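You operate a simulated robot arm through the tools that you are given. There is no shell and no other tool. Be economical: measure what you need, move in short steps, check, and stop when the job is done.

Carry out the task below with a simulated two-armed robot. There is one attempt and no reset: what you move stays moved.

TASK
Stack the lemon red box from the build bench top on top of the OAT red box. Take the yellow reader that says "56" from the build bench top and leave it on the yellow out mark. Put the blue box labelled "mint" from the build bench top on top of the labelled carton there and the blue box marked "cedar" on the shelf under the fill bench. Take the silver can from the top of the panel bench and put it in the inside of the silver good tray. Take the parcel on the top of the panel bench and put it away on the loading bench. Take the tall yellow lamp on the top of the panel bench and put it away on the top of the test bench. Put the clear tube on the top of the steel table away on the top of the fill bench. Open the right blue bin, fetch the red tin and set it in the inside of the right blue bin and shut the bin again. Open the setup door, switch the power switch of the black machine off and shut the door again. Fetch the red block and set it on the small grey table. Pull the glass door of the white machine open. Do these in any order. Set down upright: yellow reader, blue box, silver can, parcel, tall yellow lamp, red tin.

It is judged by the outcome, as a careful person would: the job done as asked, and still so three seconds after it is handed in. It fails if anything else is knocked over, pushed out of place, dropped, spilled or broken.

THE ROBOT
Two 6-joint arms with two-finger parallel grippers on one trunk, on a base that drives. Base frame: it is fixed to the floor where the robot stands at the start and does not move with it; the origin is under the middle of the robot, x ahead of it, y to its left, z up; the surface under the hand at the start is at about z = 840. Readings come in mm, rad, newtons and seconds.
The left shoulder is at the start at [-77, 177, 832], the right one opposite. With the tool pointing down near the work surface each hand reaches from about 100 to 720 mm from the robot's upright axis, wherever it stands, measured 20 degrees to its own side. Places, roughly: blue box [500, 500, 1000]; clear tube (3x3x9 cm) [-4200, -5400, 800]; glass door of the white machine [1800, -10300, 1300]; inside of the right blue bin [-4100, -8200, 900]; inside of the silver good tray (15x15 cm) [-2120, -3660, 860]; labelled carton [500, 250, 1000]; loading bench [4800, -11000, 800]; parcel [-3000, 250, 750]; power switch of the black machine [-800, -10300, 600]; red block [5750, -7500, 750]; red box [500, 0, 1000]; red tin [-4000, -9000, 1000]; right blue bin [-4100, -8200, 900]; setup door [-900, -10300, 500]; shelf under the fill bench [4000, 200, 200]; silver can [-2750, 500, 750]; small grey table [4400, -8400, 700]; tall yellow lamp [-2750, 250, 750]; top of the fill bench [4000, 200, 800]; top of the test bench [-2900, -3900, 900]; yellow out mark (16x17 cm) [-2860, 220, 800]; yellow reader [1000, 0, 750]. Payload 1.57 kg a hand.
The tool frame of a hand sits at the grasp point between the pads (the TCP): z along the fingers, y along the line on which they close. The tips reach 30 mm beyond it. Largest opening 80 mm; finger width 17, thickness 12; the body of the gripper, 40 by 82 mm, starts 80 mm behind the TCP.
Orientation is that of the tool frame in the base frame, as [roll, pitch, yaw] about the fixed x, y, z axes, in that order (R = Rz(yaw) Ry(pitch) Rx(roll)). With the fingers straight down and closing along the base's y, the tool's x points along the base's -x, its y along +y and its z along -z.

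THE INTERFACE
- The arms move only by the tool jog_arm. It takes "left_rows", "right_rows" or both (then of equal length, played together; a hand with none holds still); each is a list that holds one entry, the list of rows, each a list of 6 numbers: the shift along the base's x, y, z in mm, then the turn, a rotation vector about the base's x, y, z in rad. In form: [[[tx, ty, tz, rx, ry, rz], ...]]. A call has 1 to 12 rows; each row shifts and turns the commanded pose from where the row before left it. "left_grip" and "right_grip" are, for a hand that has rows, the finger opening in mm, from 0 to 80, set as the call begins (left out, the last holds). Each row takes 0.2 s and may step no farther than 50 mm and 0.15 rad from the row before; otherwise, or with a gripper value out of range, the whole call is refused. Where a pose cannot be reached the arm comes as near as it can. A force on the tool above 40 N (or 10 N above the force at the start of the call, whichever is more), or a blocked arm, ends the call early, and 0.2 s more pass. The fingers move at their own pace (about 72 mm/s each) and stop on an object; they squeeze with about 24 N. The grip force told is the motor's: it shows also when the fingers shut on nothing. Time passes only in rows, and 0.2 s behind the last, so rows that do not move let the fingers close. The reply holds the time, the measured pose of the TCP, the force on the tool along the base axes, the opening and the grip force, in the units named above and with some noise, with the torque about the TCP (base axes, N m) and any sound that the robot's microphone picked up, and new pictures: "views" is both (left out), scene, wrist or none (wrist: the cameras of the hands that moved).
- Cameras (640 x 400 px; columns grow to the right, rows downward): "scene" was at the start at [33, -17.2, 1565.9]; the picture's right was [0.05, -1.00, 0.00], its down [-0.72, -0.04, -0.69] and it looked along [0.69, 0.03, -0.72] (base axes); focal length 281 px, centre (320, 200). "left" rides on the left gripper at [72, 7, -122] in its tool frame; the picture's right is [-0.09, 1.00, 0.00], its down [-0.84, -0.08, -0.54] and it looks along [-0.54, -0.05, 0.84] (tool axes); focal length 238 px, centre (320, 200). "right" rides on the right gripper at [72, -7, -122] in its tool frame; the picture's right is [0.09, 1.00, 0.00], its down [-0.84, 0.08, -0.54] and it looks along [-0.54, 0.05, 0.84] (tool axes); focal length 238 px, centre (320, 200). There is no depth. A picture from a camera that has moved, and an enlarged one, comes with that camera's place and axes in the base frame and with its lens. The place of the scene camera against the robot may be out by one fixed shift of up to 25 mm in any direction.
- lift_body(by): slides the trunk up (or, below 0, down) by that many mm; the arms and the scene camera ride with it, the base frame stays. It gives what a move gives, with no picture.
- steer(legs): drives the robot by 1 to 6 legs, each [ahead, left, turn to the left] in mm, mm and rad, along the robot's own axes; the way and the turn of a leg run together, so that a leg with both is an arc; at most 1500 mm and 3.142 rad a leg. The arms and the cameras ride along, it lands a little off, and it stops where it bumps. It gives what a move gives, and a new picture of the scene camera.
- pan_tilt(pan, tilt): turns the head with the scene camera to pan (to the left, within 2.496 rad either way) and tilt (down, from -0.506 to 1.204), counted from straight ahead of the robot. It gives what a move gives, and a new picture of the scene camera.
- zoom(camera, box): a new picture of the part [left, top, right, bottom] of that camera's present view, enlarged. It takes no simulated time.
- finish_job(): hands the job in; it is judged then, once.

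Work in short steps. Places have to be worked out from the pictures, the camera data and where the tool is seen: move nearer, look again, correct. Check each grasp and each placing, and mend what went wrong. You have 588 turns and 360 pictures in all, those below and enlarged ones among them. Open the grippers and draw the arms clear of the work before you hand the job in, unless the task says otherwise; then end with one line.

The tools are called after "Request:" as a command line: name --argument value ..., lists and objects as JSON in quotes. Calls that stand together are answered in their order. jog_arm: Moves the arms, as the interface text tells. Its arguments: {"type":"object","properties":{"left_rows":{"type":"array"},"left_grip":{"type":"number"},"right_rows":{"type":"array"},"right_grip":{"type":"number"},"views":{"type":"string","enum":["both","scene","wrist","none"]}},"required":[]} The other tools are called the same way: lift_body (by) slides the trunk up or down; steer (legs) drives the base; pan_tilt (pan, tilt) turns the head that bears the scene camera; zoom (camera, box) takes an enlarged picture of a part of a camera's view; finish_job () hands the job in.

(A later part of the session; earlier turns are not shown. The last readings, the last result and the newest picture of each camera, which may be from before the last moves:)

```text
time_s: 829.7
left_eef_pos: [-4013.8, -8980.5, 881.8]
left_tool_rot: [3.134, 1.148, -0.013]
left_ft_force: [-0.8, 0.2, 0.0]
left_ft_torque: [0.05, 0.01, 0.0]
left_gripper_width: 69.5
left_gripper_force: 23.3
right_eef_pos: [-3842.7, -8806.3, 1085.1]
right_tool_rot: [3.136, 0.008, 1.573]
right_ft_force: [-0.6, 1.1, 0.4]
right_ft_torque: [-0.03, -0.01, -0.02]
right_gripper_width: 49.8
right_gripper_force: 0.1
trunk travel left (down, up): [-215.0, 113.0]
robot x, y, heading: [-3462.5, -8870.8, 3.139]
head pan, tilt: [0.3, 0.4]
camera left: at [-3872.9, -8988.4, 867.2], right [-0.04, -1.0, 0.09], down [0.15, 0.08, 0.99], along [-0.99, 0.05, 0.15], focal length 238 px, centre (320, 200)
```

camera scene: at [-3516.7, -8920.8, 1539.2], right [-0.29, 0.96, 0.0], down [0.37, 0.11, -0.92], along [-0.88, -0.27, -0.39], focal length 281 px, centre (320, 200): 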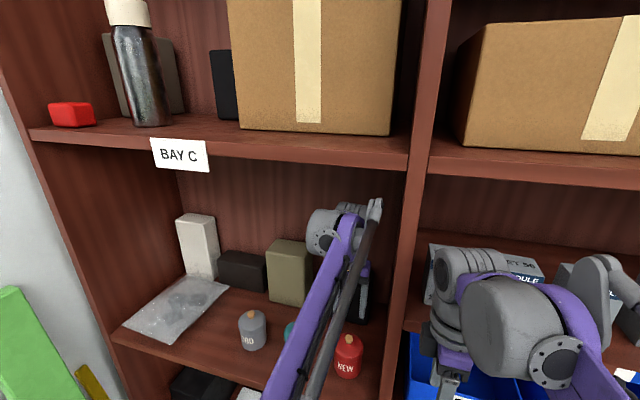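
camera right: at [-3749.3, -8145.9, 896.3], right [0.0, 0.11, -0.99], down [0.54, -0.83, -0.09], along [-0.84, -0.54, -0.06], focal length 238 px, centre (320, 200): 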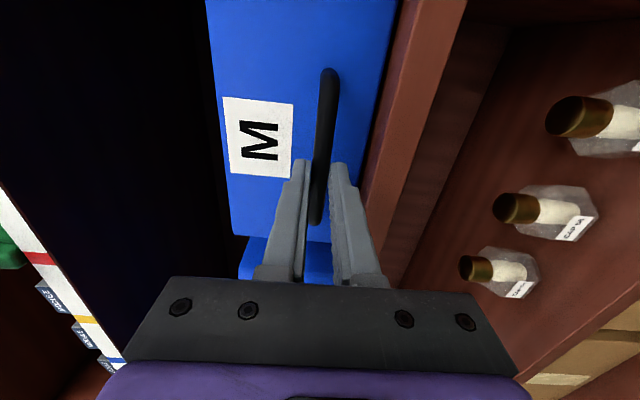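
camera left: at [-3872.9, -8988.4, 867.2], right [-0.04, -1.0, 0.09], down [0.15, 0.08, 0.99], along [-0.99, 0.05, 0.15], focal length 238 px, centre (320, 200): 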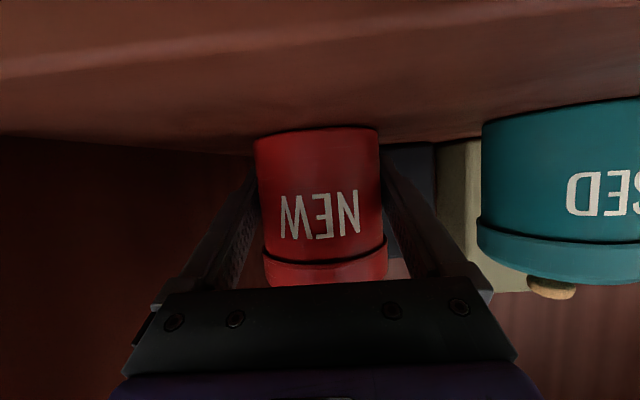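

Gripped, but this near-horizontal hold can't reach the bin floor over its front wall. The tin is now centred at y≈-8980; I'll release it, and regrasp vertically around the lid.

Request:
jog_arm --left_rows '[[[0, 0, 0, 0, 0, 0], [0, 0, 0, 0, 0, 0], [0, 0, 0, 0, 0, 0], [25, 0, 11, 0, 0, 0], [30, 0, 13, 0, 0, 0], [35, 0, 16, 0, 0, 0], [40, 0, 17, 0, 0, 0], [20, 0, 25, 0, -0.1, 0], [0, 0, 30, 0, -0.15, 0], [0, 0, 30, 0, -0.15, 0], [0, 0, 20, 0, -0.15, 0], [0, 0, 10, 0, -0.15, 0]]]' --left_grip 80 --views "none"

Request:
jog_arm --left_rows '[[[0, 0, 0, 0, -0.15, 0], [0, 0, 0, 0, -0.15, 0], [0, 0, 0, 0, -0.147, 0], [-40, 0, 0, 0, 0, 0], [-40, 0, 0, 0, 0, 0], [-20, 0, 0, 0, 0, 0], [0, 0, 0, 0, 0, 0]]]' --views "wrist"

```text
time_s: 832.3
left_eef_pos: [-3862.6, -8980.6, 1053.0]
left_tool_rot: [3.141, 0.446, -0.006]
left_ft_force: [-0.4, 0.4, 0.3]
left_ft_torque: [0.0, -0.02, -0.02]
left_gripper_width: 79.9
left_gripper_force: 0.0
right_eef_pos: [-3843.7, -8805.8, 1084.9]
right_tool_rot: [3.134, 0.008, 1.573]
right_ft_force: [-0.6, 0.5, 0.3]
right_ft_torque: [0.02, -0.01, -0.02]
right_gripper_width: 49.9
right_gripper_force: 0.1
trunk travel left (down, up): [-215.0, 113.0]
robot x, y, heading: [-3462.8, -8871.0, 3.139]
head pan, tilt: [0.3, 0.4]
```

```text
time_s: 833.9
left_eef_pos: [-3961.9, -8980.1, 1052.9]
left_tool_rot: [-3.139, 0.001, -0.006]
left_ft_force: [0.6, 0.3, 0.1]
left_ft_torque: [0.0, -0.01, -0.01]
left_gripper_width: 79.6
left_gripper_force: 0.1
right_eef_pos: [-3842.3, -8805.4, 1085.9]
right_tool_rot: [3.135, 0.007, 1.572]
right_ft_force: [0.6, -0.3, 0.3]
right_ft_torque: [0.03, -0.02, 0.01]
right_gripper_width: 50.3
right_gripper_force: 0.0
trunk travel left (down, up): [-215.0, 113.0]
robot x, y, heading: [-3459.1, -8875.7, 3.139]
head pan, tilt: [0.3, 0.4]
camera left: at [-3889.1, -8987.9, 1176.1], right [-0.1, -1.0, 0.0], down [-0.84, 0.08, 0.54], along [-0.54, 0.05, -0.84], focal length 238 px, centre (320, 200)
```

left: 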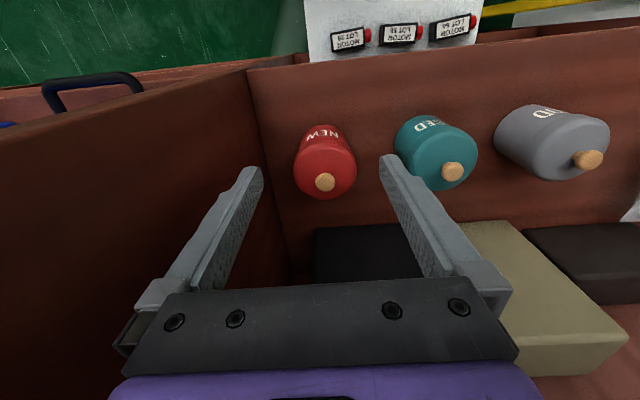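

Move over the tin for a closer check.

Request:
jog_arm --left_rows '[[[-30, -1, 0, 0, 0, 0], [-22, 0, -20, 0, 0, 0], [0, 0, -28, 0, 0, 0], [0, 0, 0, 0, 0, 0]]]' --views "wrist"

Request:
zoom --camera "left" --box '[230, 60, 410, 220]'

```text
time_s: 834.9
left_eef_pos: [-4014.4, -8983.6, 1004.9]
left_tool_rot: [-3.139, 0.002, -0.007]
left_ft_force: [-0.4, -0.1, 0.4]
left_ft_torque: [0.02, 0.04, 0.01]
left_gripper_width: 80.0
left_gripper_force: 0.1
right_eef_pos: [-3842.0, -8805.7, 1085.9]
right_tool_rot: [3.134, 0.007, 1.573]
right_ft_force: [0.2, 0.5, -0.1]
right_ft_torque: [-0.01, 0.01, -0.01]
right_gripper_width: 50.0
right_gripper_force: 0.1
trunk travel left (down, up): [-215.0, 113.0]
robot x, y, heading: [-3462.0, -8875.8, 3.139]
head pan, tilt: [0.3, 0.4]
camera left: at [-3942.4, -8991.3, 1127.8], right [-0.1, -1.0, 0.0], down [-0.84, 0.08, 0.54], along [-0.54, 0.05, -0.84], focal length 238 px, centre (320, 200)
```

left: 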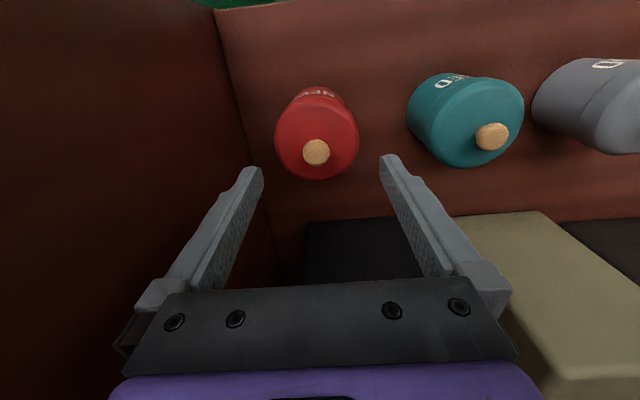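

```text
2.50 times, centred on (320, 140) of left
camera zoom: at [-3942.4, -8991.3, 1127.8], right [-0.1, -1.0, 0.0], down [-0.84, 0.08, 0.54], along [-0.54, 0.05, -0.84], focal length 596 px, centre (320, 350)
```

zoom: 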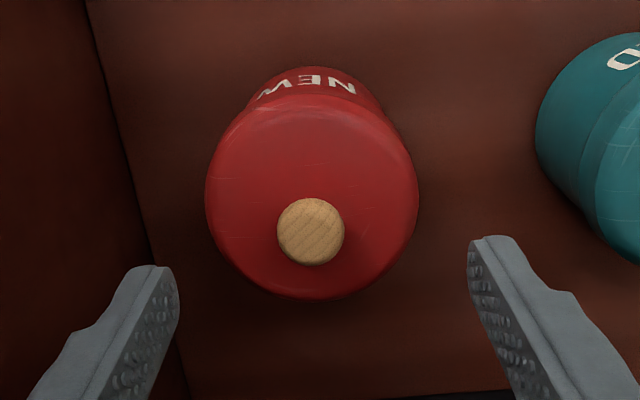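

Lid centre y≈-8982 (76 mm wide vs 80 opening). Shift 1.5 mm and descend slowly.

Request:
jog_arm --left_rows '[[[3, 1.5, -20, 0, 0, 0], [0, 0, -15, 0, 0, 0], [0, 0, -6, 0, 0, 0], [0, 0, -5, 0, 0, 0], [0, 0, -5, 0, 0, 0], [0, 0, -5, 0, 0, 0], [0, 0, -5, 0, 0, 0], [0, 0, -5, 0, 0, 0], [0, 0, -5, 0, 0, 0], [0, 0, -5, 0, 0, 0], [0, 0, -5, 0, 0, 0], [0, 0, 0, 0, 0, 0]]]' --views "wrist"

```text
time_s: 837.5
left_eef_pos: [-4010.2, -8980.0, 924.8]
left_tool_rot: [-3.139, 0.003, -0.006]
left_ft_force: [-0.5, 0.0, -0.7]
left_ft_torque: [-0.02, -0.01, 0.0]
left_gripper_width: 80.0
left_gripper_force: 0.1
right_eef_pos: [-3842.2, -8805.9, 1085.3]
right_tool_rot: [3.136, 0.006, 1.574]
right_ft_force: [-0.4, 0.3, -0.2]
right_ft_torque: [-0.01, 0.0, 0.03]
right_gripper_width: 49.7
right_gripper_force: 0.1
trunk travel left (down, up): [-215.0, 113.0]
robot x, y, heading: [-3458.4, -8871.8, 3.138]
head pan, tilt: [0.3, 0.4]
camera left: at [-3939.0, -8989.0, 1047.8], right [-0.1, -1.0, 0.0], down [-0.84, 0.08, 0.54], along [-0.54, 0.05, -0.84], focal length 238 px, centre (320, 200)
```

left: 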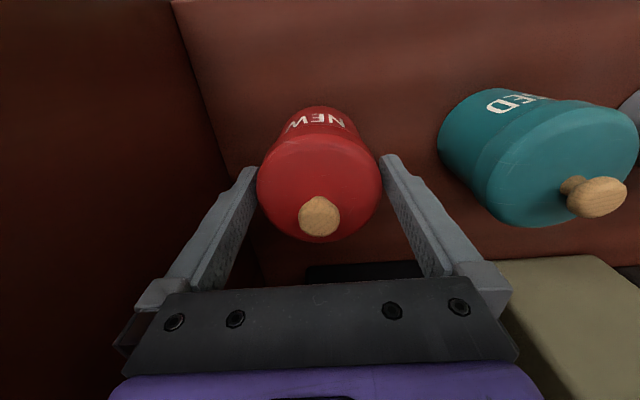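

No contact—fingers straddle the lid. Lower 8 mm and close.

Request:
jog_arm --left_rows '[[[0, 0, -4, 0, 0, 0], [0, 0, -4, 0, 0, 0], [0, 0, 0, 0, 0, 0]]]' --views "none"

Request:
jog_arm --left_rows '[[[0, 0, 0, 0, 0, 0], [0, 0, 0, 0, 0, 0], [0, 0, 0, 0, 0, 0]]]' --left_grip 0 --views "none"

Request:
jog_arm --left_rows '[[[0, 0, 20, 0, 0, 0], [0, 0, 30, 0, 0, 0], [0, 0, 30, 0, 0, 0], [0, 0, 0, 0, 0, 0]]]' --views "both"

```text
time_s: 838.3
left_eef_pos: [-4010.7, -8982.0, 917.5]
left_tool_rot: [-3.14, 0.003, -0.004]
left_ft_force: [-0.1, 0.2, 0.2]
left_ft_torque: [-0.01, 0.01, 0.0]
left_gripper_width: 80.0
left_gripper_force: 0.0
right_eef_pos: [-3843.2, -8805.8, 1085.4]
right_tool_rot: [3.136, 0.006, 1.574]
right_ft_force: [0.2, -0.1, 0.8]
right_ft_torque: [0.02, 0.03, -0.01]
right_gripper_width: 50.1
right_gripper_force: 0.0
trunk travel left (down, up): [-215.0, 113.0]
robot x, y, heading: [-3459.3, -8872.1, 3.14]
head pan, tilt: [0.3, 0.4]
```

```text
time_s: 839.1
left_eef_pos: [-4011.4, -8980.2, 917.7]
left_tool_rot: [-3.14, 0.001, -0.005]
left_ft_force: [0.6, 0.6, 0.7]
left_ft_torque: [-0.01, 0.01, 0.0]
left_gripper_width: 71.7
left_gripper_force: 23.9
right_eef_pos: [-3843.5, -8805.7, 1085.8]
right_tool_rot: [3.134, 0.008, 1.572]
right_ft_force: [0.6, -0.2, -0.2]
right_ft_torque: [0.02, 0.0, 0.02]
right_gripper_width: 50.1
right_gripper_force: 0.0
trunk travel left (down, up): [-215.0, 113.0]
robot x, y, heading: [-3462.9, -8870.0, 3.139]
head pan, tilt: [0.3, 0.4]
```

```text
time_s: 840.1
left_eef_pos: [-4010.2, -8982.3, 997.3]
left_tool_rot: [3.142, 0.001, -0.005]
left_ft_force: [-0.5, 0.1, -1.1]
left_ft_torque: [0.01, 0.02, 0.01]
left_gripper_width: 71.9
left_gripper_force: 24.0
right_eef_pos: [-3843.9, -8804.7, 1085.7]
right_tool_rot: [3.135, 0.006, 1.574]
right_ft_force: [0.7, 1.0, 0.1]
right_ft_torque: [-0.01, -0.03, 0.01]
right_gripper_width: 49.9
right_gripper_force: 0.0
trunk travel left (down, up): [-215.0, 113.0]
robot x, y, heading: [-3459.9, -8872.6, 3.14]
head pan, tilt: [0.3, 0.4]
heard: snap
camera scene: at [-3516.4, -8920.9, 1539.1], right [-0.29, 0.96, 0.0], down [0.37, 0.11, -0.92], along [-0.88, -0.27, -0.39], focal length 281 px, centre (320, 200)
camera left: at [-3939.0, -8989.9, 1120.0], right [-0.1, -1.0, 0.0], down [-0.84, 0.08, 0.54], along [-0.54, 0.05, -0.84], focal length 238 px, centre (320, 200)
```

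scene: 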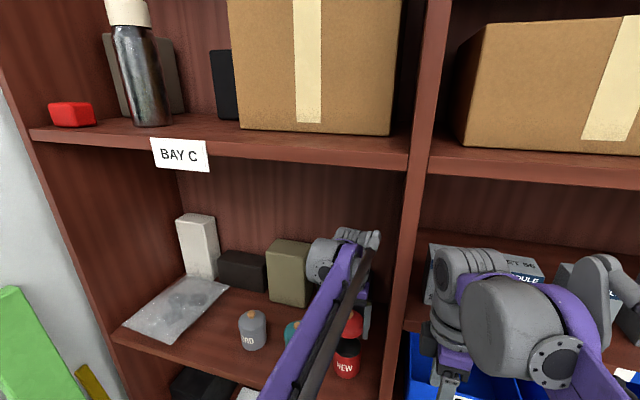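
left: 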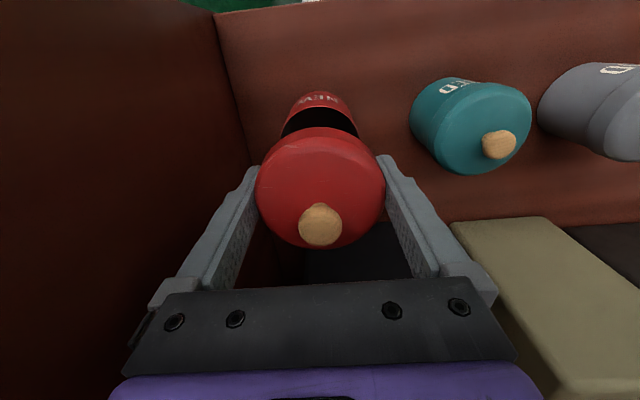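

The lid snapped off – lower it straight back on to re-seat it.

Request:
jog_arm --left_rows '[[[0, 0, -25, 0, 0, 0], [0, 0, -25, 0, 0, 0], [0, 0, -15, 0, 0, 0], [0, 0, -5, 0, 0, 0], [0, 0, -4, 0, 0, 0], [0, 0, -3, 0, 0, 0], [0, 0, -2, 0, 0, 0], [0, 0, -2, 0, 0, 0], [0, 0, 0, 0, 0, 0]]]' --views "wrist"

```text
time_s: 842.1
left_eef_pos: [-4010.9, -8979.6, 917.3]
left_tool_rot: [-3.141, 0.003, -0.005]
left_ft_force: [-2.5, 1.7, 15.7]
left_ft_torque: [0.05, 0.03, 0.01]
left_gripper_width: 71.8
left_gripper_force: 24.0
right_eef_pos: [-3841.8, -8805.0, 1086.1]
right_tool_rot: [3.136, 0.007, 1.572]
right_ft_force: [0.5, -0.9, 0.2]
right_ft_torque: [0.0, 0.01, -0.01]
right_gripper_width: 50.4
right_gripper_force: 0.1
trunk travel left (down, up): [-215.0, 113.0]
robot x, y, heading: [-3462.3, -8872.1, 3.135]
head pan, tilt: [0.3, 0.4]
heard: snap
camera left: at [-3939.2, -8989.2, 1040.3], right [-0.1, -1.0, 0.0], down [-0.83, 0.08, 0.54], along [-0.54, 0.05, -0.84], focal length 238 px, centre (320, 200)
```

left: 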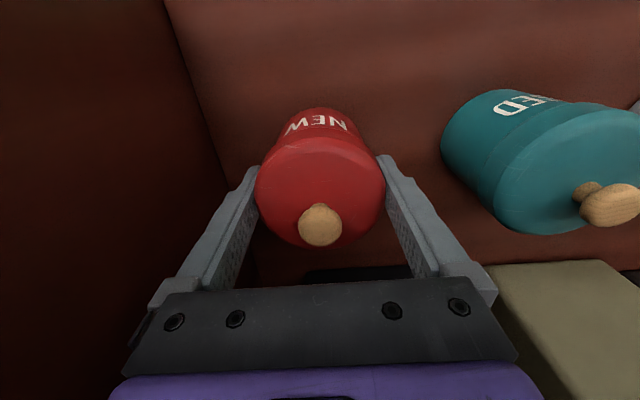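

Re-seated with a snap. The lid must not carry the load, so I'll grip the body below the lid with the tool tilted 0.7 rad (steep enough to clear the bin wall later). Release and reposition.

Request:
jog_arm --left_rows '[[[0, 0, 0, 0, 0, 0], [0, 0, 0, 0, 0, 0], [0, 0, 20, 0, 0, 0], [0, 0, 30, 0, 0, 0], [0, 0, 35, 0, 0, 0], [10, 0, 25, 0, 0, 0], [20, 0, 0, 0, 0.1, 0], [20, 0, 0, 0, 0.12, 0], [20, 0, 0, 0, 0.12, 0], [20, 0, -10, 0, 0.12, 0], [0, 0, -20, 0, 0.12, 0], [0, 0, -15, 0, 0.12, 0]]]' --left_grip 80 --views "wrist"

```text
time_s: 844.7
left_eef_pos: [-3919.7, -8978.8, 980.1]
left_tool_rot: [3.139, 0.707, -0.006]
left_ft_force: [-0.2, -0.3, 0.5]
left_ft_torque: [-0.03, -0.02, 0.02]
left_gripper_width: 79.9
left_gripper_force: 0.0
right_eef_pos: [-3841.9, -8805.6, 1086.1]
right_tool_rot: [3.136, 0.008, 1.572]
right_ft_force: [-0.5, -0.4, 0.0]
right_ft_torque: [0.0, 0.03, -0.02]
right_gripper_width: 50.0
right_gripper_force: 0.0
trunk travel left (down, up): [-215.0, 113.0]
robot x, y, heading: [-3461.1, -8873.6, 3.14]
head pan, tilt: [0.3, 0.4]
camera left: at [-3786.8, -8987.2, 1027.8], right [-0.08, -1.0, 0.06], down [-0.29, 0.08, 0.95], along [-0.96, 0.05, -0.29], focal length 238 px, centre (320, 200)
```

left: 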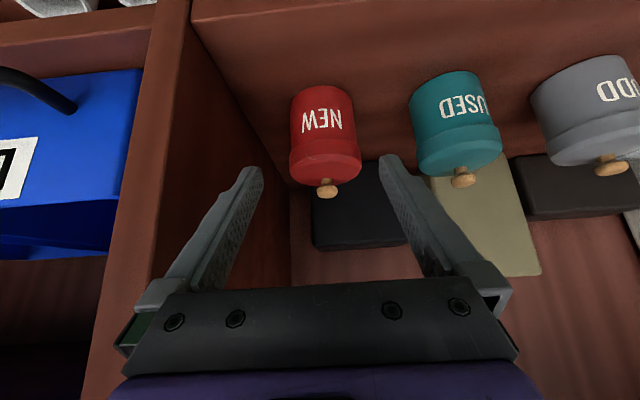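

The y alignment carries over from the lid grip. Advance along the tool axis.

Request:
jog_arm --left_rows '[[[-20, 0, -22, 0, 0, 0], [-20, 0, -23, 0, 0, 0], [-20, 0, -22, 0, 0, 0], [0, 0, 0, 0, 0, 0]]]' --views "wrist"

```text
time_s: 845.7
left_eef_pos: [-3983.8, -8978.6, 914.9]
left_tool_rot: [3.139, 0.702, -0.007]
left_ft_force: [-0.2, 0.5, 0.2]
left_ft_torque: [-0.01, -0.01, 0.01]
left_gripper_width: 80.0
left_gripper_force: 0.1
right_eef_pos: [-3841.3, -8805.3, 1085.4]
right_tool_rot: [3.136, 0.005, 1.574]
right_ft_force: [-0.2, 0.7, -0.1]
right_ft_torque: [0.01, 0.04, -0.01]
right_gripper_width: 49.9
right_gripper_force: 0.0
trunk travel left (down, up): [-215.0, 113.0]
robot x, y, heading: [-3462.7, -8874.0, 3.144]
head pan, tilt: [0.3, 0.4]
camera left: at [-3851.3, -8987.0, 962.4], right [-0.08, -1.0, 0.06], down [-0.29, 0.08, 0.95], along [-0.95, 0.05, -0.29], focal length 238 px, centre (320, 200)
```

left: 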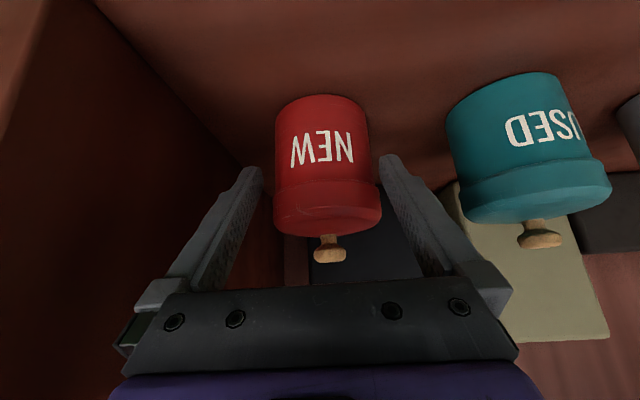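

Shift 2.5 mm toward −y for even margins, then finish the approach and grip.

Request:
jog_arm --left_rows '[[[0, -2.5, 0, 0, 0, 0], [-10, 0, -12, 0, 0, 0], [-5, 0, -6, 0, 0, 0], [-3, 0, -4, 0, 0, 0], [0, 0, 0, 0, 0, 0]]]' --views "wrist"

```text
time_s: 846.9
left_eef_pos: [-4002.6, -8981.6, 893.7]
left_tool_rot: [3.141, 0.702, -0.007]
left_ft_force: [0.4, 0.4, 0.2]
left_ft_torque: [0.0, 0.0, 0.02]
left_gripper_width: 80.0
left_gripper_force: 0.1
right_eef_pos: [-3842.6, -8805.2, 1085.4]
right_tool_rot: [3.135, 0.006, 1.571]
right_ft_force: [-0.1, -0.1, 0.1]
right_ft_torque: [0.0, -0.01, 0.01]
right_gripper_width: 50.0
right_gripper_force: 0.1
trunk travel left (down, up): [-215.0, 113.0]
robot x, y, heading: [-3458.7, -8870.2, 3.136]
head pan, tilt: [0.3, 0.4]
camera left: at [-3868.0, -8991.2, 941.4], right [-0.07, -1.0, 0.06], down [-0.29, 0.08, 0.95], along [-0.95, 0.05, -0.29], focal length 238 px, centre (320, 200)
```

left: 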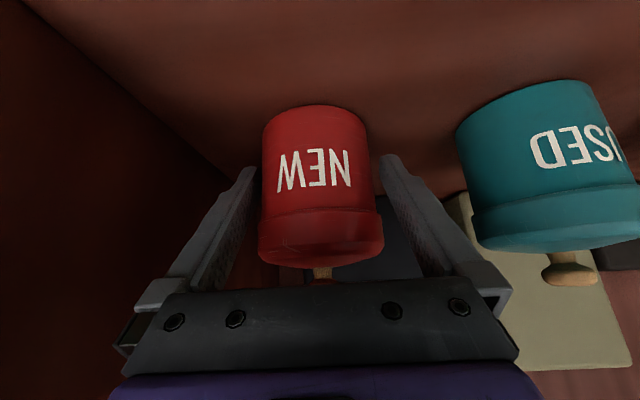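

Good placement. Advance 4 mm more and close.

Request:
jog_arm --left_rows '[[[-2, 0, -4, 0, 0, 0], [0, 0, 0, 0, 0, 0]]]' --views "none"

Request:
jog_arm --left_rows '[[[0, 0, 0, 0, 0, 0], [0, 0, 0, 0, 0, 0], [0, 0, 0, 0, 0, 0]]]' --left_grip 0 --views "none"

Request:
jog_arm --left_rows '[[[0, 0, 15, 0, 0, 0], [0, 0, 25, 0, 0, 0], [0, 0, 30, 0, 0, 0], [0, 0, 0, 0, 0, 0]]]' --views "both"

```text
time_s: 847.5
left_eef_pos: [-4001.7, -8982.0, 888.8]
left_tool_rot: [3.141, 0.702, -0.009]
left_ft_force: [-0.5, 0.8, 0.1]
left_ft_torque: [0.02, 0.0, -0.02]
left_gripper_width: 80.0
left_gripper_force: 0.0
right_eef_pos: [-3841.5, -8806.5, 1084.9]
right_tool_rot: [3.134, 0.008, 1.572]
right_ft_force: [-0.1, 0.5, 0.3]
right_ft_torque: [-0.01, 0.02, -0.02]
right_gripper_width: 50.0
right_gripper_force: 0.0
trunk travel left (down, up): [-215.0, 113.0]
robot x, y, heading: [-3459.1, -8874.0, 3.14]
head pan, tilt: [0.3, 0.4]
```

```text
time_s: 848.3
left_eef_pos: [-4001.8, -8983.7, 888.6]
left_tool_rot: [3.139, 0.701, -0.008]
left_ft_force: [0.4, -0.2, -0.1]
left_ft_torque: [0.04, -0.01, -0.02]
left_gripper_width: 69.0
left_gripper_force: 23.6
right_eef_pos: [-3843.7, -8805.5, 1086.0]
right_tool_rot: [3.135, 0.007, 1.573]
right_ft_force: [-0.2, 0.0, 0.2]
right_ft_torque: [0.02, -0.04, -0.03]
right_gripper_width: 50.0
right_gripper_force: 0.2
trunk travel left (down, up): [-215.0, 113.0]
robot x, y, heading: [-3457.7, -8872.4, 3.135]
head pan, tilt: [0.3, 0.4]
```

```text
time_s: 849.3
left_eef_pos: [-4000.6, -8983.0, 958.2]
left_tool_rot: [3.139, 0.701, -0.007]
left_ft_force: [0.0, 1.0, -1.8]
left_ft_torque: [0.01, 0.0, -0.01]
left_gripper_width: 69.1
left_gripper_force: 23.2
right_eef_pos: [-3842.6, -8804.8, 1085.4]
right_tool_rot: [3.135, 0.006, 1.573]
right_ft_force: [0.5, 0.4, -0.2]
right_ft_torque: [0.04, 0.0, 0.0]
right_gripper_width: 50.0
right_gripper_force: 0.0
trunk travel left (down, up): [-215.0, 113.0]
robot x, y, heading: [-3459.4, -8874.3, 3.135]
head pan, tilt: [0.3, 0.4]
camera scene: at [-3516.6, -8920.9, 1539.1], right [-0.29, 0.96, 0.0], down [0.37, 0.11, -0.92], along [-0.88, -0.27, -0.39], focal length 281 px, centre (320, 200)
camera left: at [-3867.2, -8992.0, 1005.7], right [-0.08, -1.0, 0.06], down [-0.29, 0.08, 0.95], along [-0.95, 0.05, -0.29], focal length 238 px, centre (320, 200)
```

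scene: 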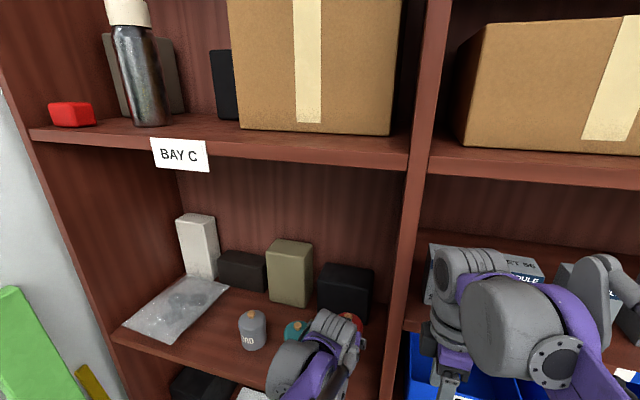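
left: 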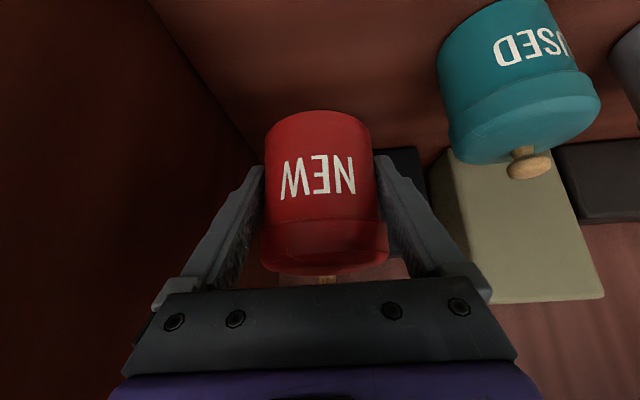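

Tin lifted complete with lid. Raise higher, back out, and strafe north to the open bin.

Request:
jog_arm --left_rows '[[[0, 0, 35, 0, 0, 0], [0, 0, 35, 0, 0, 0], [0, 0, 35, 0, 0, 0]]]' --views "none"

Request:
steer --legs '[[-260, 0, 0], [0, -750, 0]]'

Request:
pan_tilt --pan 0.1 --tilt 0.75

```text
time_s: 850.1
left_eef_pos: [-3999.5, -8983.5, 1060.5]
left_tool_rot: [3.137, 0.702, -0.008]
left_ft_force: [-0.4, -0.2, -1.4]
left_ft_torque: [-0.01, -0.02, 0.02]
left_gripper_width: 69.2
left_gripper_force: 23.8
right_eef_pos: [-3841.5, -8806.6, 1085.0]
right_tool_rot: [3.134, 0.006, 1.572]
right_ft_force: [-0.1, -0.3, -0.7]
right_ft_torque: [0.01, 0.01, -0.02]
right_gripper_width: 50.3
right_gripper_force: 0.0
trunk travel left (down, up): [-215.0, 113.0]
robot x, y, heading: [-3457.7, -8874.9, 3.137]
head pan, tilt: [0.3, 0.4]
```

```text
time_s: 858.5
left_eef_pos: [-3737.9, -8240.0, 1060.6]
left_tool_rot: [3.14, 0.701, -0.011]
left_ft_force: [0.2, -0.1, -1.4]
left_ft_torque: [-0.01, 0.0, -0.02]
left_gripper_width: 69.1
left_gripper_force: 23.9
right_eef_pos: [-3580.1, -8062.9, 1085.4]
right_tool_rot: [3.136, 0.006, 1.57]
right_ft_force: [0.1, -0.3, 0.1]
right_ft_torque: [0.01, -0.01, 0.04]
right_gripper_width: 49.9
right_gripper_force: 0.0
trunk travel left (down, up): [-215.0, 113.0]
robot x, y, heading: [-3201.1, -8132.4, 3.133]
head pan, tilt: [0.3, 0.4]
camera scene: at [-3254.9, -8178.3, 1539.2], right [-0.29, 0.96, 0.0], down [0.37, 0.11, -0.92], along [-0.88, -0.27, -0.39], focal length 281 px, centre (320, 200)
```

scene: 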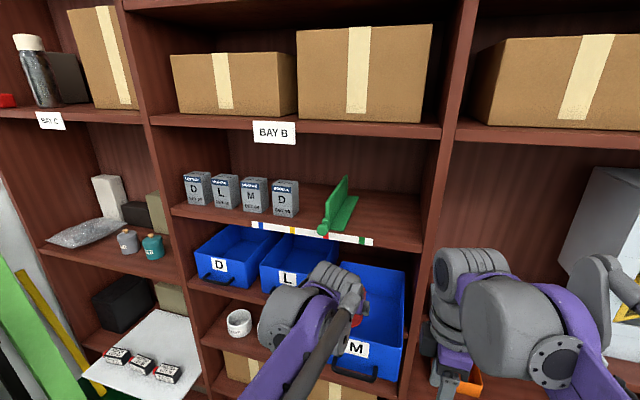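

```text
time_s: 859.3
left_eef_pos: [-3738.3, -8239.7, 1061.4]
left_tool_rot: [3.139, 0.701, -0.009]
left_ft_force: [0.0, 0.2, -1.6]
left_ft_torque: [-0.01, -0.03, 0.04]
left_gripper_width: 69.3
left_gripper_force: 24.0
right_eef_pos: [-3580.9, -8062.1, 1085.4]
right_tool_rot: [3.134, 0.007, 1.57]
right_ft_force: [1.0, -0.6, -0.8]
right_ft_torque: [0.03, 0.0, 0.01]
right_gripper_width: 50.1
right_gripper_force: 0.1
trunk travel left (down, up): [-215.0, 113.0]
robot x, y, heading: [-3199.3, -8130.3, 3.131]
head pan, tilt: [0.099, 0.75]
camera scene: at [-3248.7, -8159.3, 1508.1], right [-0.09, 1.0, 0.0], down [0.68, 0.06, -0.73], along [-0.73, -0.07, -0.68], focal length 281 px, centre (320, 200)
```

scene: 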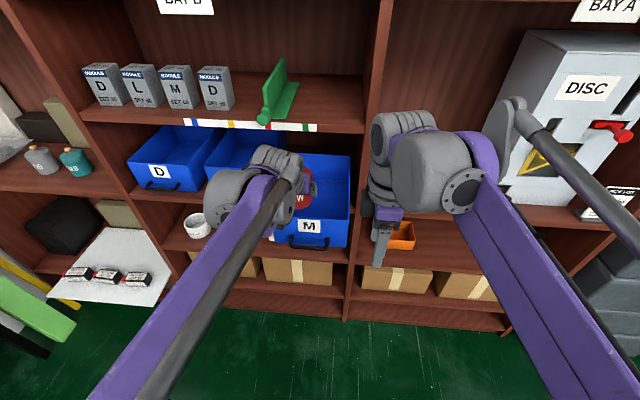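

Take a wrist view to locate the bin under the tin.

Request:
jog_arm --left_rows '[[[0, 5, 0, 0, 0, 0]]]' --views "wrist"

```text
time_s: 859.7
left_eef_pos: [-3737.3, -8234.9, 1061.3]
left_tool_rot: [3.138, 0.701, -0.008]
left_ft_force: [-0.2, -0.3, -1.0]
left_ft_torque: [0.0, -0.05, -0.01]
left_gripper_width: 68.7
left_gripper_force: 24.4
right_eef_pos: [-3581.2, -8061.8, 1085.2]
right_tool_rot: [3.133, 0.006, 1.569]
right_ft_force: [0.4, 0.1, 0.2]
right_ft_torque: [0.0, -0.02, 0.01]
right_gripper_width: 50.1
right_gripper_force: 0.1
trunk travel left (down, up): [-215.0, 113.0]
robot x, y, heading: [-3202.0, -8127.3, 3.14]
head pan, tilt: [0.099, 0.75]
camera left: at [-3604.3, -8242.8, 1109.8], right [-0.08, -1.0, 0.06], down [-0.29, 0.08, 0.95], along [-0.95, 0.06, -0.29], focal length 238 px, centre (320, 200)
```

left: 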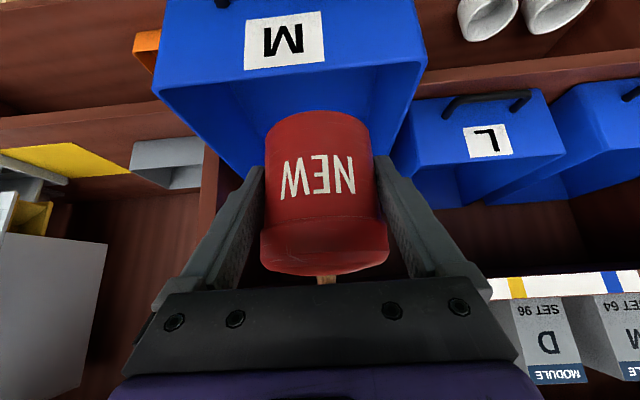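

Bin: front x≈-3752, rim z≈960, centre y≈-8214; upper shelf bottom ≈1120. Centre in y, lower to just above the rim, and drive in so the tin is well behind the front wall.

Request:
jog_arm --left_rows '[[[0, 20, -20, 0, 0, 0], [0, 0, -18, 0, 0, 0], [0, 0, 0, 0, 0, 0]]]' --views "none"

Request:
steer --legs '[[110, 0, 0]]'

Request:
jog_arm --left_rows '[[[0, 0, 0, 0, 0, 0]]]' --views "wrist"

```text
time_s: 860.5
left_eef_pos: [-3737.5, -8211.5, 1026.0]
left_tool_rot: [3.139, 0.701, -0.011]
left_ft_force: [0.5, 1.1, -1.8]
left_ft_torque: [0.01, -0.06, 0.05]
left_gripper_width: 69.3
left_gripper_force: 24.5
right_eef_pos: [-3580.6, -8061.5, 1084.8]
right_tool_rot: [3.137, 0.007, 1.568]
right_ft_force: [0.5, 0.5, -0.1]
right_ft_torque: [0.0, -0.05, -0.02]
right_gripper_width: 50.1
right_gripper_force: 0.1
trunk travel left (down, up): [-215.0, 113.0]
robot x, y, heading: [-3198.1, -8132.8, 3.14]
head pan, tilt: [0.099, 0.75]
```

```text
time_s: 861.7
left_eef_pos: [-3847.5, -8210.5, 1026.1]
left_tool_rot: [3.14, 0.702, -0.012]
left_ft_force: [-0.2, -0.1, -2.1]
left_ft_torque: [-0.03, -0.02, 0.0]
left_gripper_width: 68.9
left_gripper_force: 24.1
right_eef_pos: [-3690.8, -8059.7, 1085.5]
right_tool_rot: [3.134, 0.007, 1.566]
right_ft_force: [0.1, 0.7, 0.4]
right_ft_torque: [0.01, -0.01, -0.01]
right_gripper_width: 50.0
right_gripper_force: 0.0
trunk travel left (down, up): [-215.0, 113.0]
robot x, y, heading: [-3309.9, -8126.7, 3.127]
head pan, tilt: [0.099, 0.75]
camera scene: at [-3358.6, -8158.2, 1508.0], right [-0.09, 1.0, 0.0], down [0.68, 0.06, -0.73], along [-0.73, -0.07, -0.68], focal length 281 px, centre (320, 200)
```

scene: 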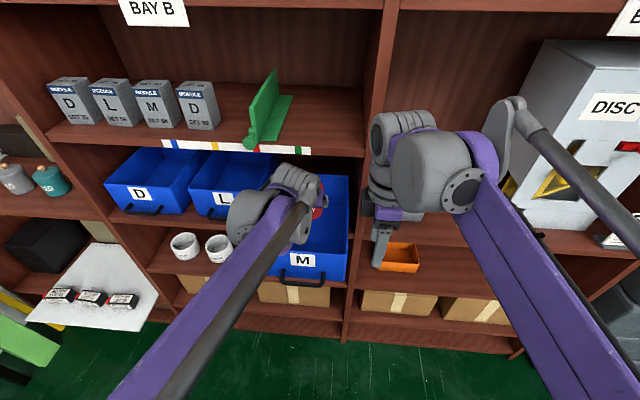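

```text
time_s: 862.1
left_eef_pos: [-3847.8, -8210.6, 1025.5]
left_tool_rot: [3.138, 0.704, -0.013]
left_ft_force: [0.9, 0.1, -2.0]
left_ft_torque: [0.0, -0.01, -0.03]
left_gripper_width: 69.2
left_gripper_force: 23.9
right_eef_pos: [-3690.5, -8061.1, 1085.0]
right_tool_rot: [3.137, 0.007, 1.566]
right_ft_force: [-0.9, 0.3, 0.6]
right_ft_torque: [-0.01, 0.0, -0.01]
right_gripper_width: 50.2
right_gripper_force: 0.1
trunk travel left (down, up): [-215.0, 113.0]
robot x, y, heading: [-3308.6, -8131.0, 3.125]
head pan, tilt: [0.099, 0.75]
camera left: at [-3713.7, -8219.4, 1073.8], right [-0.08, -0.99, 0.06], down [-0.29, 0.08, 0.95], along [-0.95, 0.06, -0.29], focal length 238 px, centre (320, 200)
```

left: 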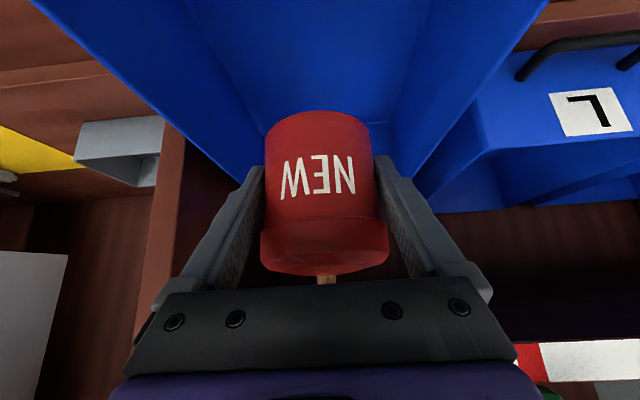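

Lower 14 mm, then drive in another 60 mm.

Request:
jog_arm --left_rows '[[[0, 0, -14, 0, 0, 0], [0, 0, 0, 0, 0, 0]]]' --views "none"

Request:
steer --legs '[[60, 0, 0]]'

Request:
jog_arm --left_rows '[[[0, 0, -20, 0, 0, 0], [0, 0, -20, 0, 0, 0], [0, 0, 0, 0, 0, 0]]]' --views "both"

```text
time_s: 862.7
left_eef_pos: [-3848.3, -8209.8, 1012.1]
left_tool_rot: [3.141, 0.701, -0.012]
left_ft_force: [-0.3, 0.0, -1.9]
left_ft_torque: [-0.03, 0.02, -0.01]
left_gripper_width: 69.0
left_gripper_force: 24.3
right_eef_pos: [-3691.2, -8060.6, 1085.7]
right_tool_rot: [3.133, 0.007, 1.568]
right_ft_force: [0.6, -0.8, 0.2]
right_ft_torque: [0.0, 0.01, 0.01]
right_gripper_width: 50.2
right_gripper_force: 0.1
trunk travel left (down, up): [-215.0, 113.0]
robot x, y, heading: [-3307.3, -8129.3, 3.129]
head pan, tilt: [0.099, 0.75]
```

```text
time_s: 863.7
left_eef_pos: [-3909.3, -8208.4, 1011.2]
left_tool_rot: [3.14, 0.701, -0.014]
left_ft_force: [0.3, 0.6, -1.3]
left_ft_torque: [-0.04, -0.01, 0.01]
left_gripper_width: 69.2
left_gripper_force: 23.8
right_eef_pos: [-3751.8, -8059.5, 1085.3]
right_tool_rot: [3.135, 0.007, 1.565]
right_ft_force: [-0.7, 0.1, 0.0]
right_ft_torque: [0.0, -0.03, -0.06]
right_gripper_width: 50.0
right_gripper_force: 0.1
trunk travel left (down, up): [-215.0, 113.0]
robot x, y, heading: [-3369.8, -8127.5, 3.129]
head pan, tilt: [0.099, 0.75]
camera scene: at [-3419.2, -8157.5, 1508.0], right [-0.09, 1.0, 0.0], down [0.68, 0.06, -0.73], along [-0.73, -0.06, -0.68], focal length 281 px, centre (320, 200)
```

scene: 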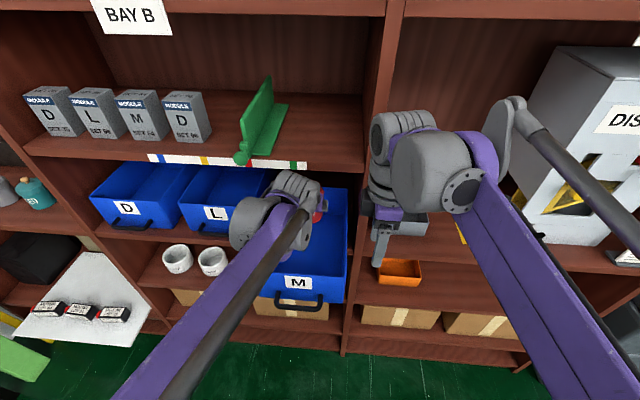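

```text
time_s: 864.5
left_eef_pos: [-3908.2, -8207.8, 973.3]
left_tool_rot: [3.141, 0.703, -0.012]
left_ft_force: [0.1, -0.4, -2.2]
left_ft_torque: [0.03, 0.02, 0.0]
left_gripper_width: 69.2
left_gripper_force: 24.5
right_eef_pos: [-3750.7, -8058.4, 1086.5]
right_tool_rot: [3.135, 0.006, 1.564]
right_ft_force: [-0.5, -0.7, -0.3]
right_ft_torque: [0.03, 0.02, -0.01]
right_gripper_width: 50.1
right_gripper_force: 0.1
trunk travel left (down, up): [-215.0, 113.0]
robot x, y, heading: [-3365.8, -8127.6, 3.126]
head pan, tilt: [0.099, 0.75]
camera scene: at [-3417.6, -8157.5, 1508.1], right [-0.09, 1.0, 0.0], down [0.68, 0.06, -0.73], along [-0.73, -0.06, -0.68], focal length 281 px, centre (320, 200)
camera left: at [-3775.2, -8217.5, 1020.8], right [-0.08, -0.99, 0.06], down [-0.29, 0.08, 0.95], along [-0.95, 0.06, -0.29], focal length 238 px, centre (320, 200)
```

scene: 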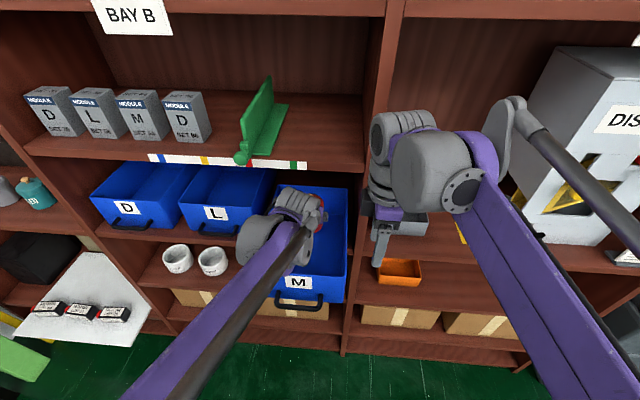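
left: 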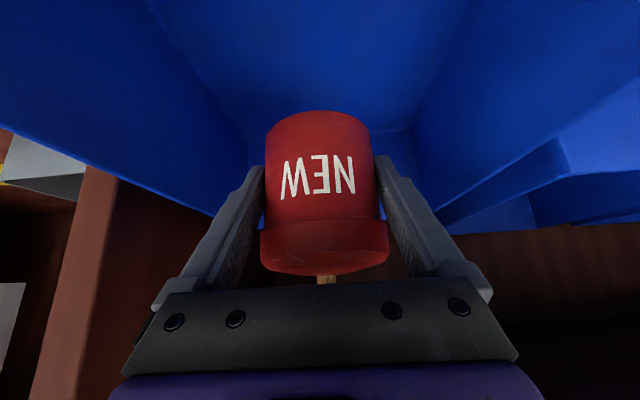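

Bin's back wall is well behind the tin. Lower further.

Request:
jog_arm --left_rows '[[[0, -4, -20, 0, 0, 0], [0, 0, -20, 0, 0, 0], [0, 0, -15, 0, 0, 0], [0, 0, -8, 0, 0, 0], [0, 0, -4, 0, 0, 0], [0, 0, -4, 0, 0, 0], [0, 0, -4, 0, 0, 0], [0, 0, -4, 0, 0, 0], [0, 0, -3, 0, 0, 0], [0, 0, -3, 0, 0, 0], [0, 0, -3, 0, 0, 0], [0, 0, -3, 0, 0, 0]]]' --views "wrist"

```text
time_s: 867.0
left_eef_pos: [-3907.6, -8212.5, 885.3]
left_tool_rot: [3.141, 0.709, -0.014]
left_ft_force: [1.3, -1.9, 21.3]
left_ft_torque: [0.08, -0.28, -0.04]
left_gripper_width: 69.2
left_gripper_force: 23.8
right_eef_pos: [-3749.2, -8059.3, 1084.6]
right_tool_rot: [3.138, 0.009, 1.566]
right_ft_force: [-0.4, -0.6, 0.5]
right_ft_torque: [-0.02, 0.0, -0.04]
right_gripper_width: 50.1
right_gripper_force: 0.0
trunk travel left (down, up): [-215.0, 113.0]
robot x, y, heading: [-3367.7, -8127.6, 3.129]
head pan, tilt: [0.099, 0.75]
stopped in row 12 (left hand): the force on the tool passed its limit at 44 N (the readings are from after the stop); the commanded pose is now the measured one
camera left: at [-3773.8, -8222.2, 933.1], right [-0.08, -0.99, 0.06], down [-0.28, 0.08, 0.96], along [-0.96, 0.06, -0.29], focal length 238 px, centre (320, 200)
```

left: 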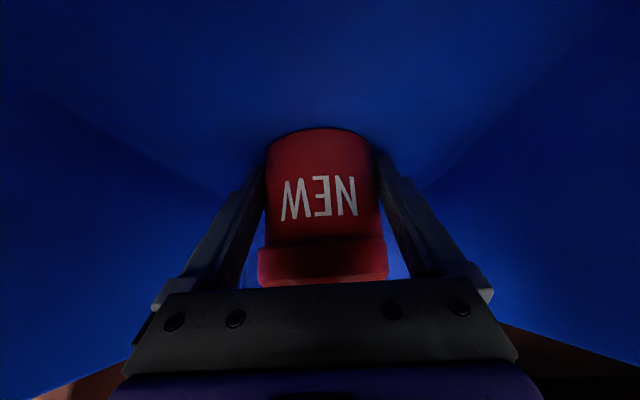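

Tin on the bin floor. Ease, release, and rise vertically.

Request:
jog_arm --left_rows '[[[0, 0, 2, 0, 0, 0], [0, 0, 0, 0, 0, 0]]]' --views "none"

Request:
jog_arm --left_rows '[[[0, 0, 0, 0, 0, 0], [0, 0, 0, 0, 0, 0], [0, 0, 0, 0, 0, 0], [0, 0, 15, 0, 0, 0], [0, 0, 20, 0, 0, 0], [0, 0, 25, 0, 0, 0], [0, 0, 30, 0, 0, 0], [0, 0, 35, 0, 0, 0], [0, 0, 0, 0, 0, 0]]]' --left_grip 80 --views "wrist"

```text
time_s: 867.6
left_eef_pos: [-3906.7, -8214.2, 886.1]
left_tool_rot: [3.141, 0.705, -0.012]
left_ft_force: [-0.1, -1.1, 1.9]
left_ft_torque: [-0.01, 0.17, 0.04]
left_gripper_width: 69.4
left_gripper_force: 24.1
right_eef_pos: [-3750.5, -8058.4, 1085.3]
right_tool_rot: [3.134, 0.007, 1.566]
right_ft_force: [0.0, 0.1, 0.8]
right_ft_torque: [0.01, -0.05, -0.04]
right_gripper_width: 50.3
right_gripper_force: 0.0
trunk travel left (down, up): [-215.0, 113.0]
robot x, y, heading: [-3368.9, -8126.3, 3.131]
head pan, tilt: [0.099, 0.75]
```

```text
time_s: 869.6
left_eef_pos: [-3908.5, -8210.5, 1012.1]
left_tool_rot: [3.14, 0.706, -0.013]
left_ft_force: [0.5, 0.4, -0.4]
left_ft_torque: [0.0, 0.0, -0.04]
left_gripper_width: 80.0
left_gripper_force: 0.1
right_eef_pos: [-3750.2, -8058.9, 1086.2]
right_tool_rot: [3.135, 0.006, 1.566]
right_ft_force: [0.0, -0.3, 0.8]
right_ft_torque: [-0.03, 0.0, 0.0]
right_gripper_width: 50.0
right_gripper_force: 0.2
trunk travel left (down, up): [-215.0, 113.0]
robot x, y, heading: [-3369.9, -8131.5, 3.13]
head pan, tilt: [0.099, 0.75]
camera left: at [-3774.0, -8220.6, 1059.0], right [-0.08, -0.99, 0.06], down [-0.28, 0.08, 0.96], along [-0.96, 0.06, -0.29], focal length 238 px, centre (320, 200)
```

left: 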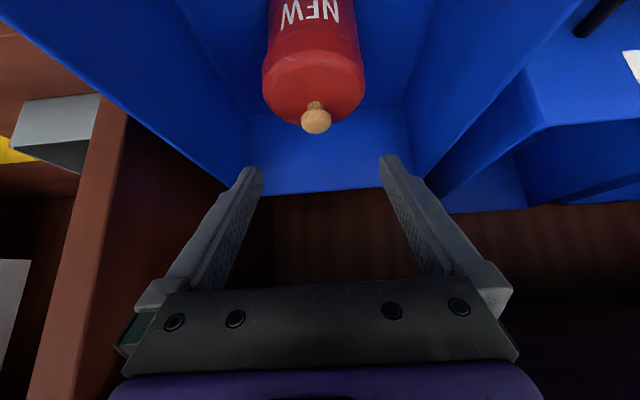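

Tin stands in the bin. Back off, close the fist, and line up to push the bin shut on its label.

Request:
steer --legs '[[-270, 0, 0]]'

Request:
jog_arm --left_rows '[[[0, -2, -18, 0, 0.12, 0], [0, -2, -18, 0, 0.12, 0], [0, -1, -18, 0, 0.13, 0], [0, 0, -16, 0, 0.13, 0], [0, 0, 0, 0, 0, 0]]]' --left_grip 0

```text
time_s: 871.5
left_eef_pos: [-3639.0, -8210.8, 1011.8]
left_tool_rot: [3.141, 0.708, -0.023]
left_ft_force: [-0.1, 0.7, -0.2]
left_ft_torque: [-0.03, 0.0, -0.02]
left_gripper_width: 79.8
left_gripper_force: 0.0
right_eef_pos: [-3480.2, -8058.7, 1086.3]
right_tool_rot: [3.136, 0.008, 1.552]
right_ft_force: [0.3, 0.4, -0.2]
right_ft_torque: [0.0, 0.0, -0.01]
right_gripper_width: 50.0
right_gripper_force: 0.0
trunk travel left (down, up): [-215.0, 113.0]
robot x, y, heading: [-3101.3, -8132.4, 3.119]
head pan, tilt: [0.099, 0.75]
camera scene: at [-3148.9, -8161.7, 1508.1], right [-0.08, 1.0, 0.0], down [0.68, 0.05, -0.73], along [-0.73, -0.06, -0.68], focal length 281 px, centre (320, 200)
```

scene: 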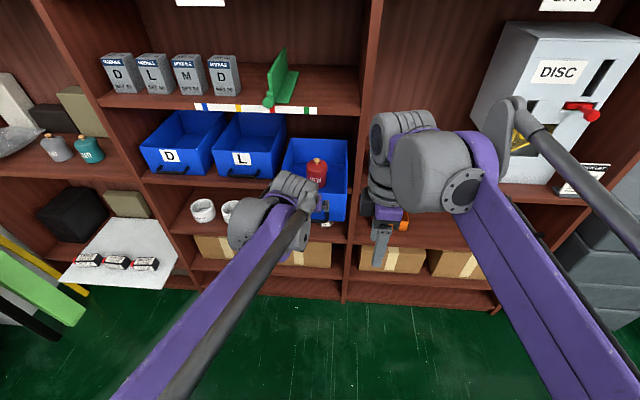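

```text
time_s: 872.7
left_eef_pos: [-3640.0, -8214.6, 943.7]
left_tool_rot: [3.11, 1.206, -0.051]
left_ft_force: [0.9, 0.3, 0.3]
left_ft_torque: [-0.01, -0.04, 0.03]
left_gripper_width: 0.0
left_gripper_force: 21.4
right_eef_pos: [-3480.2, -8059.3, 1086.3]
right_tool_rot: [3.133, 0.007, 1.554]
right_ft_force: [0.2, 0.1, -0.7]
right_ft_torque: [0.0, -0.04, 0.04]
right_gripper_width: 49.8
right_gripper_force: 0.1
trunk travel left (down, up): [-215.0, 113.0]
robot x, y, heading: [-3105.7, -8132.9, 3.119]
head pan, tilt: [0.099, 0.75]
camera scene: at [-3149.1, -8161.7, 1508.1], right [-0.08, 1.0, 0.0], down [0.68, 0.05, -0.73], along [-0.73, -0.06, -0.68], focal length 281 px, centre (320, 200)
camera left: at [-3500.7, -8226.5, 920.2], right [-0.05, -0.99, 0.1], down [0.21, 0.08, 0.97], along [-0.98, 0.07, 0.2], focal length 238 px, centre (320, 200)
```

scene: 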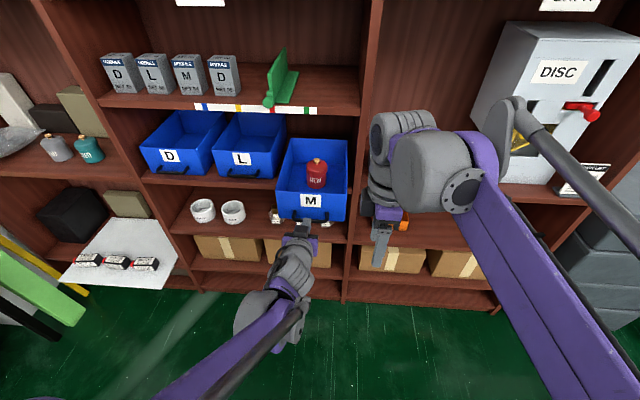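
left: 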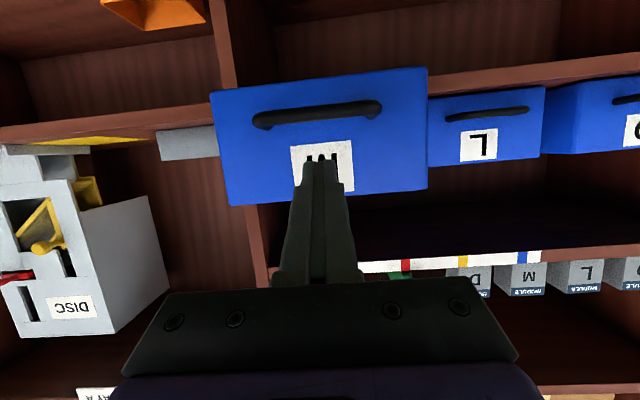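

Tin visible in the bin, fist lined up with the M label. Push by driving ahead in steps.

Request:
steer --legs '[[60, 0, 0], [60, 0, 0]]'

Request:
steer --legs '[[60, 0, 0], [60, 0, 0]]'

```text
time_s: 874.2
left_eef_pos: [-3759.9, -8213.8, 942.3]
left_tool_rot: [3.108, 1.204, -0.051]
left_ft_force: [1.1, 0.9, 0.4]
left_ft_torque: [-0.01, -0.04, 0.0]
left_gripper_width: 0.0
left_gripper_force: 21.2
right_eef_pos: [-3599.8, -8056.7, 1084.3]
right_tool_rot: [3.134, 0.007, 1.554]
right_ft_force: [-1.0, -0.1, 0.0]
right_ft_torque: [0.0, -0.03, 0.02]
right_gripper_width: 50.1
right_gripper_force: 0.1
trunk travel left (down, up): [-215.0, 113.0]
robot x, y, heading: [-3221.9, -8130.5, 3.122]
head pan, tilt: [0.099, 0.75]
camera scene: at [-3269.7, -8158.9, 1508.0], right [-0.08, 1.0, 0.0], down [0.68, 0.05, -0.73], along [-0.73, -0.06, -0.68], focal length 281 px, centre (320, 200)
```

scene: 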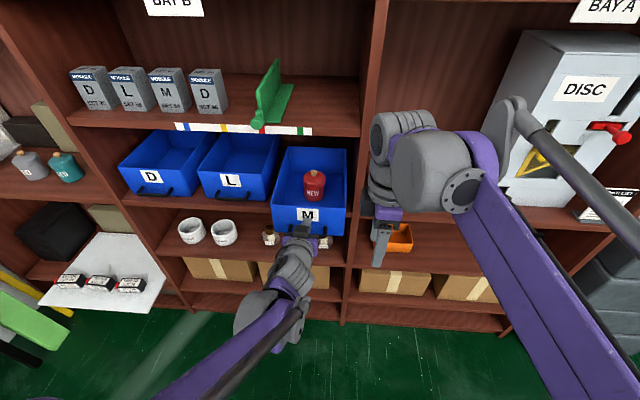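

```text
time_s: 875.7
left_eef_pos: [-3878.2, -8211.3, 941.3]
left_tool_rot: [3.109, 1.205, -0.05]
left_ft_force: [-0.5, -0.1, 0.0]
left_ft_torque: [0.02, 0.01, -0.04]
left_gripper_width: 0.1
left_gripper_force: 20.8
right_eef_pos: [-3718.7, -8054.4, 1084.3]
right_tool_rot: [3.136, 0.007, 1.554]
right_ft_force: [0.1, 0.4, -0.1]
right_ft_torque: [0.03, -0.04, 0.0]
right_gripper_width: 50.0
right_gripper_force: 0.1
trunk travel left (down, up): [-215.0, 113.0]
robot x, y, heading: [-3335.6, -8126.0, 3.12]
head pan, tilt: [0.099, 0.75]
camera scene: at [-3386.6, -8156.4, 1508.0], right [-0.08, 1.0, 0.0], down [0.68, 0.05, -0.73], along [-0.73, -0.06, -0.68], focal length 281 px, centre (320, 200)
```

scene: 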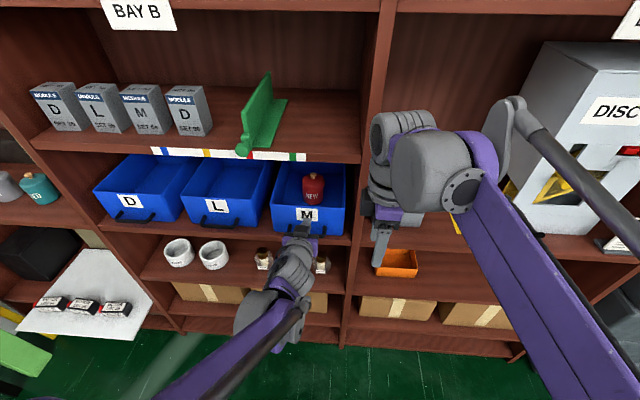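

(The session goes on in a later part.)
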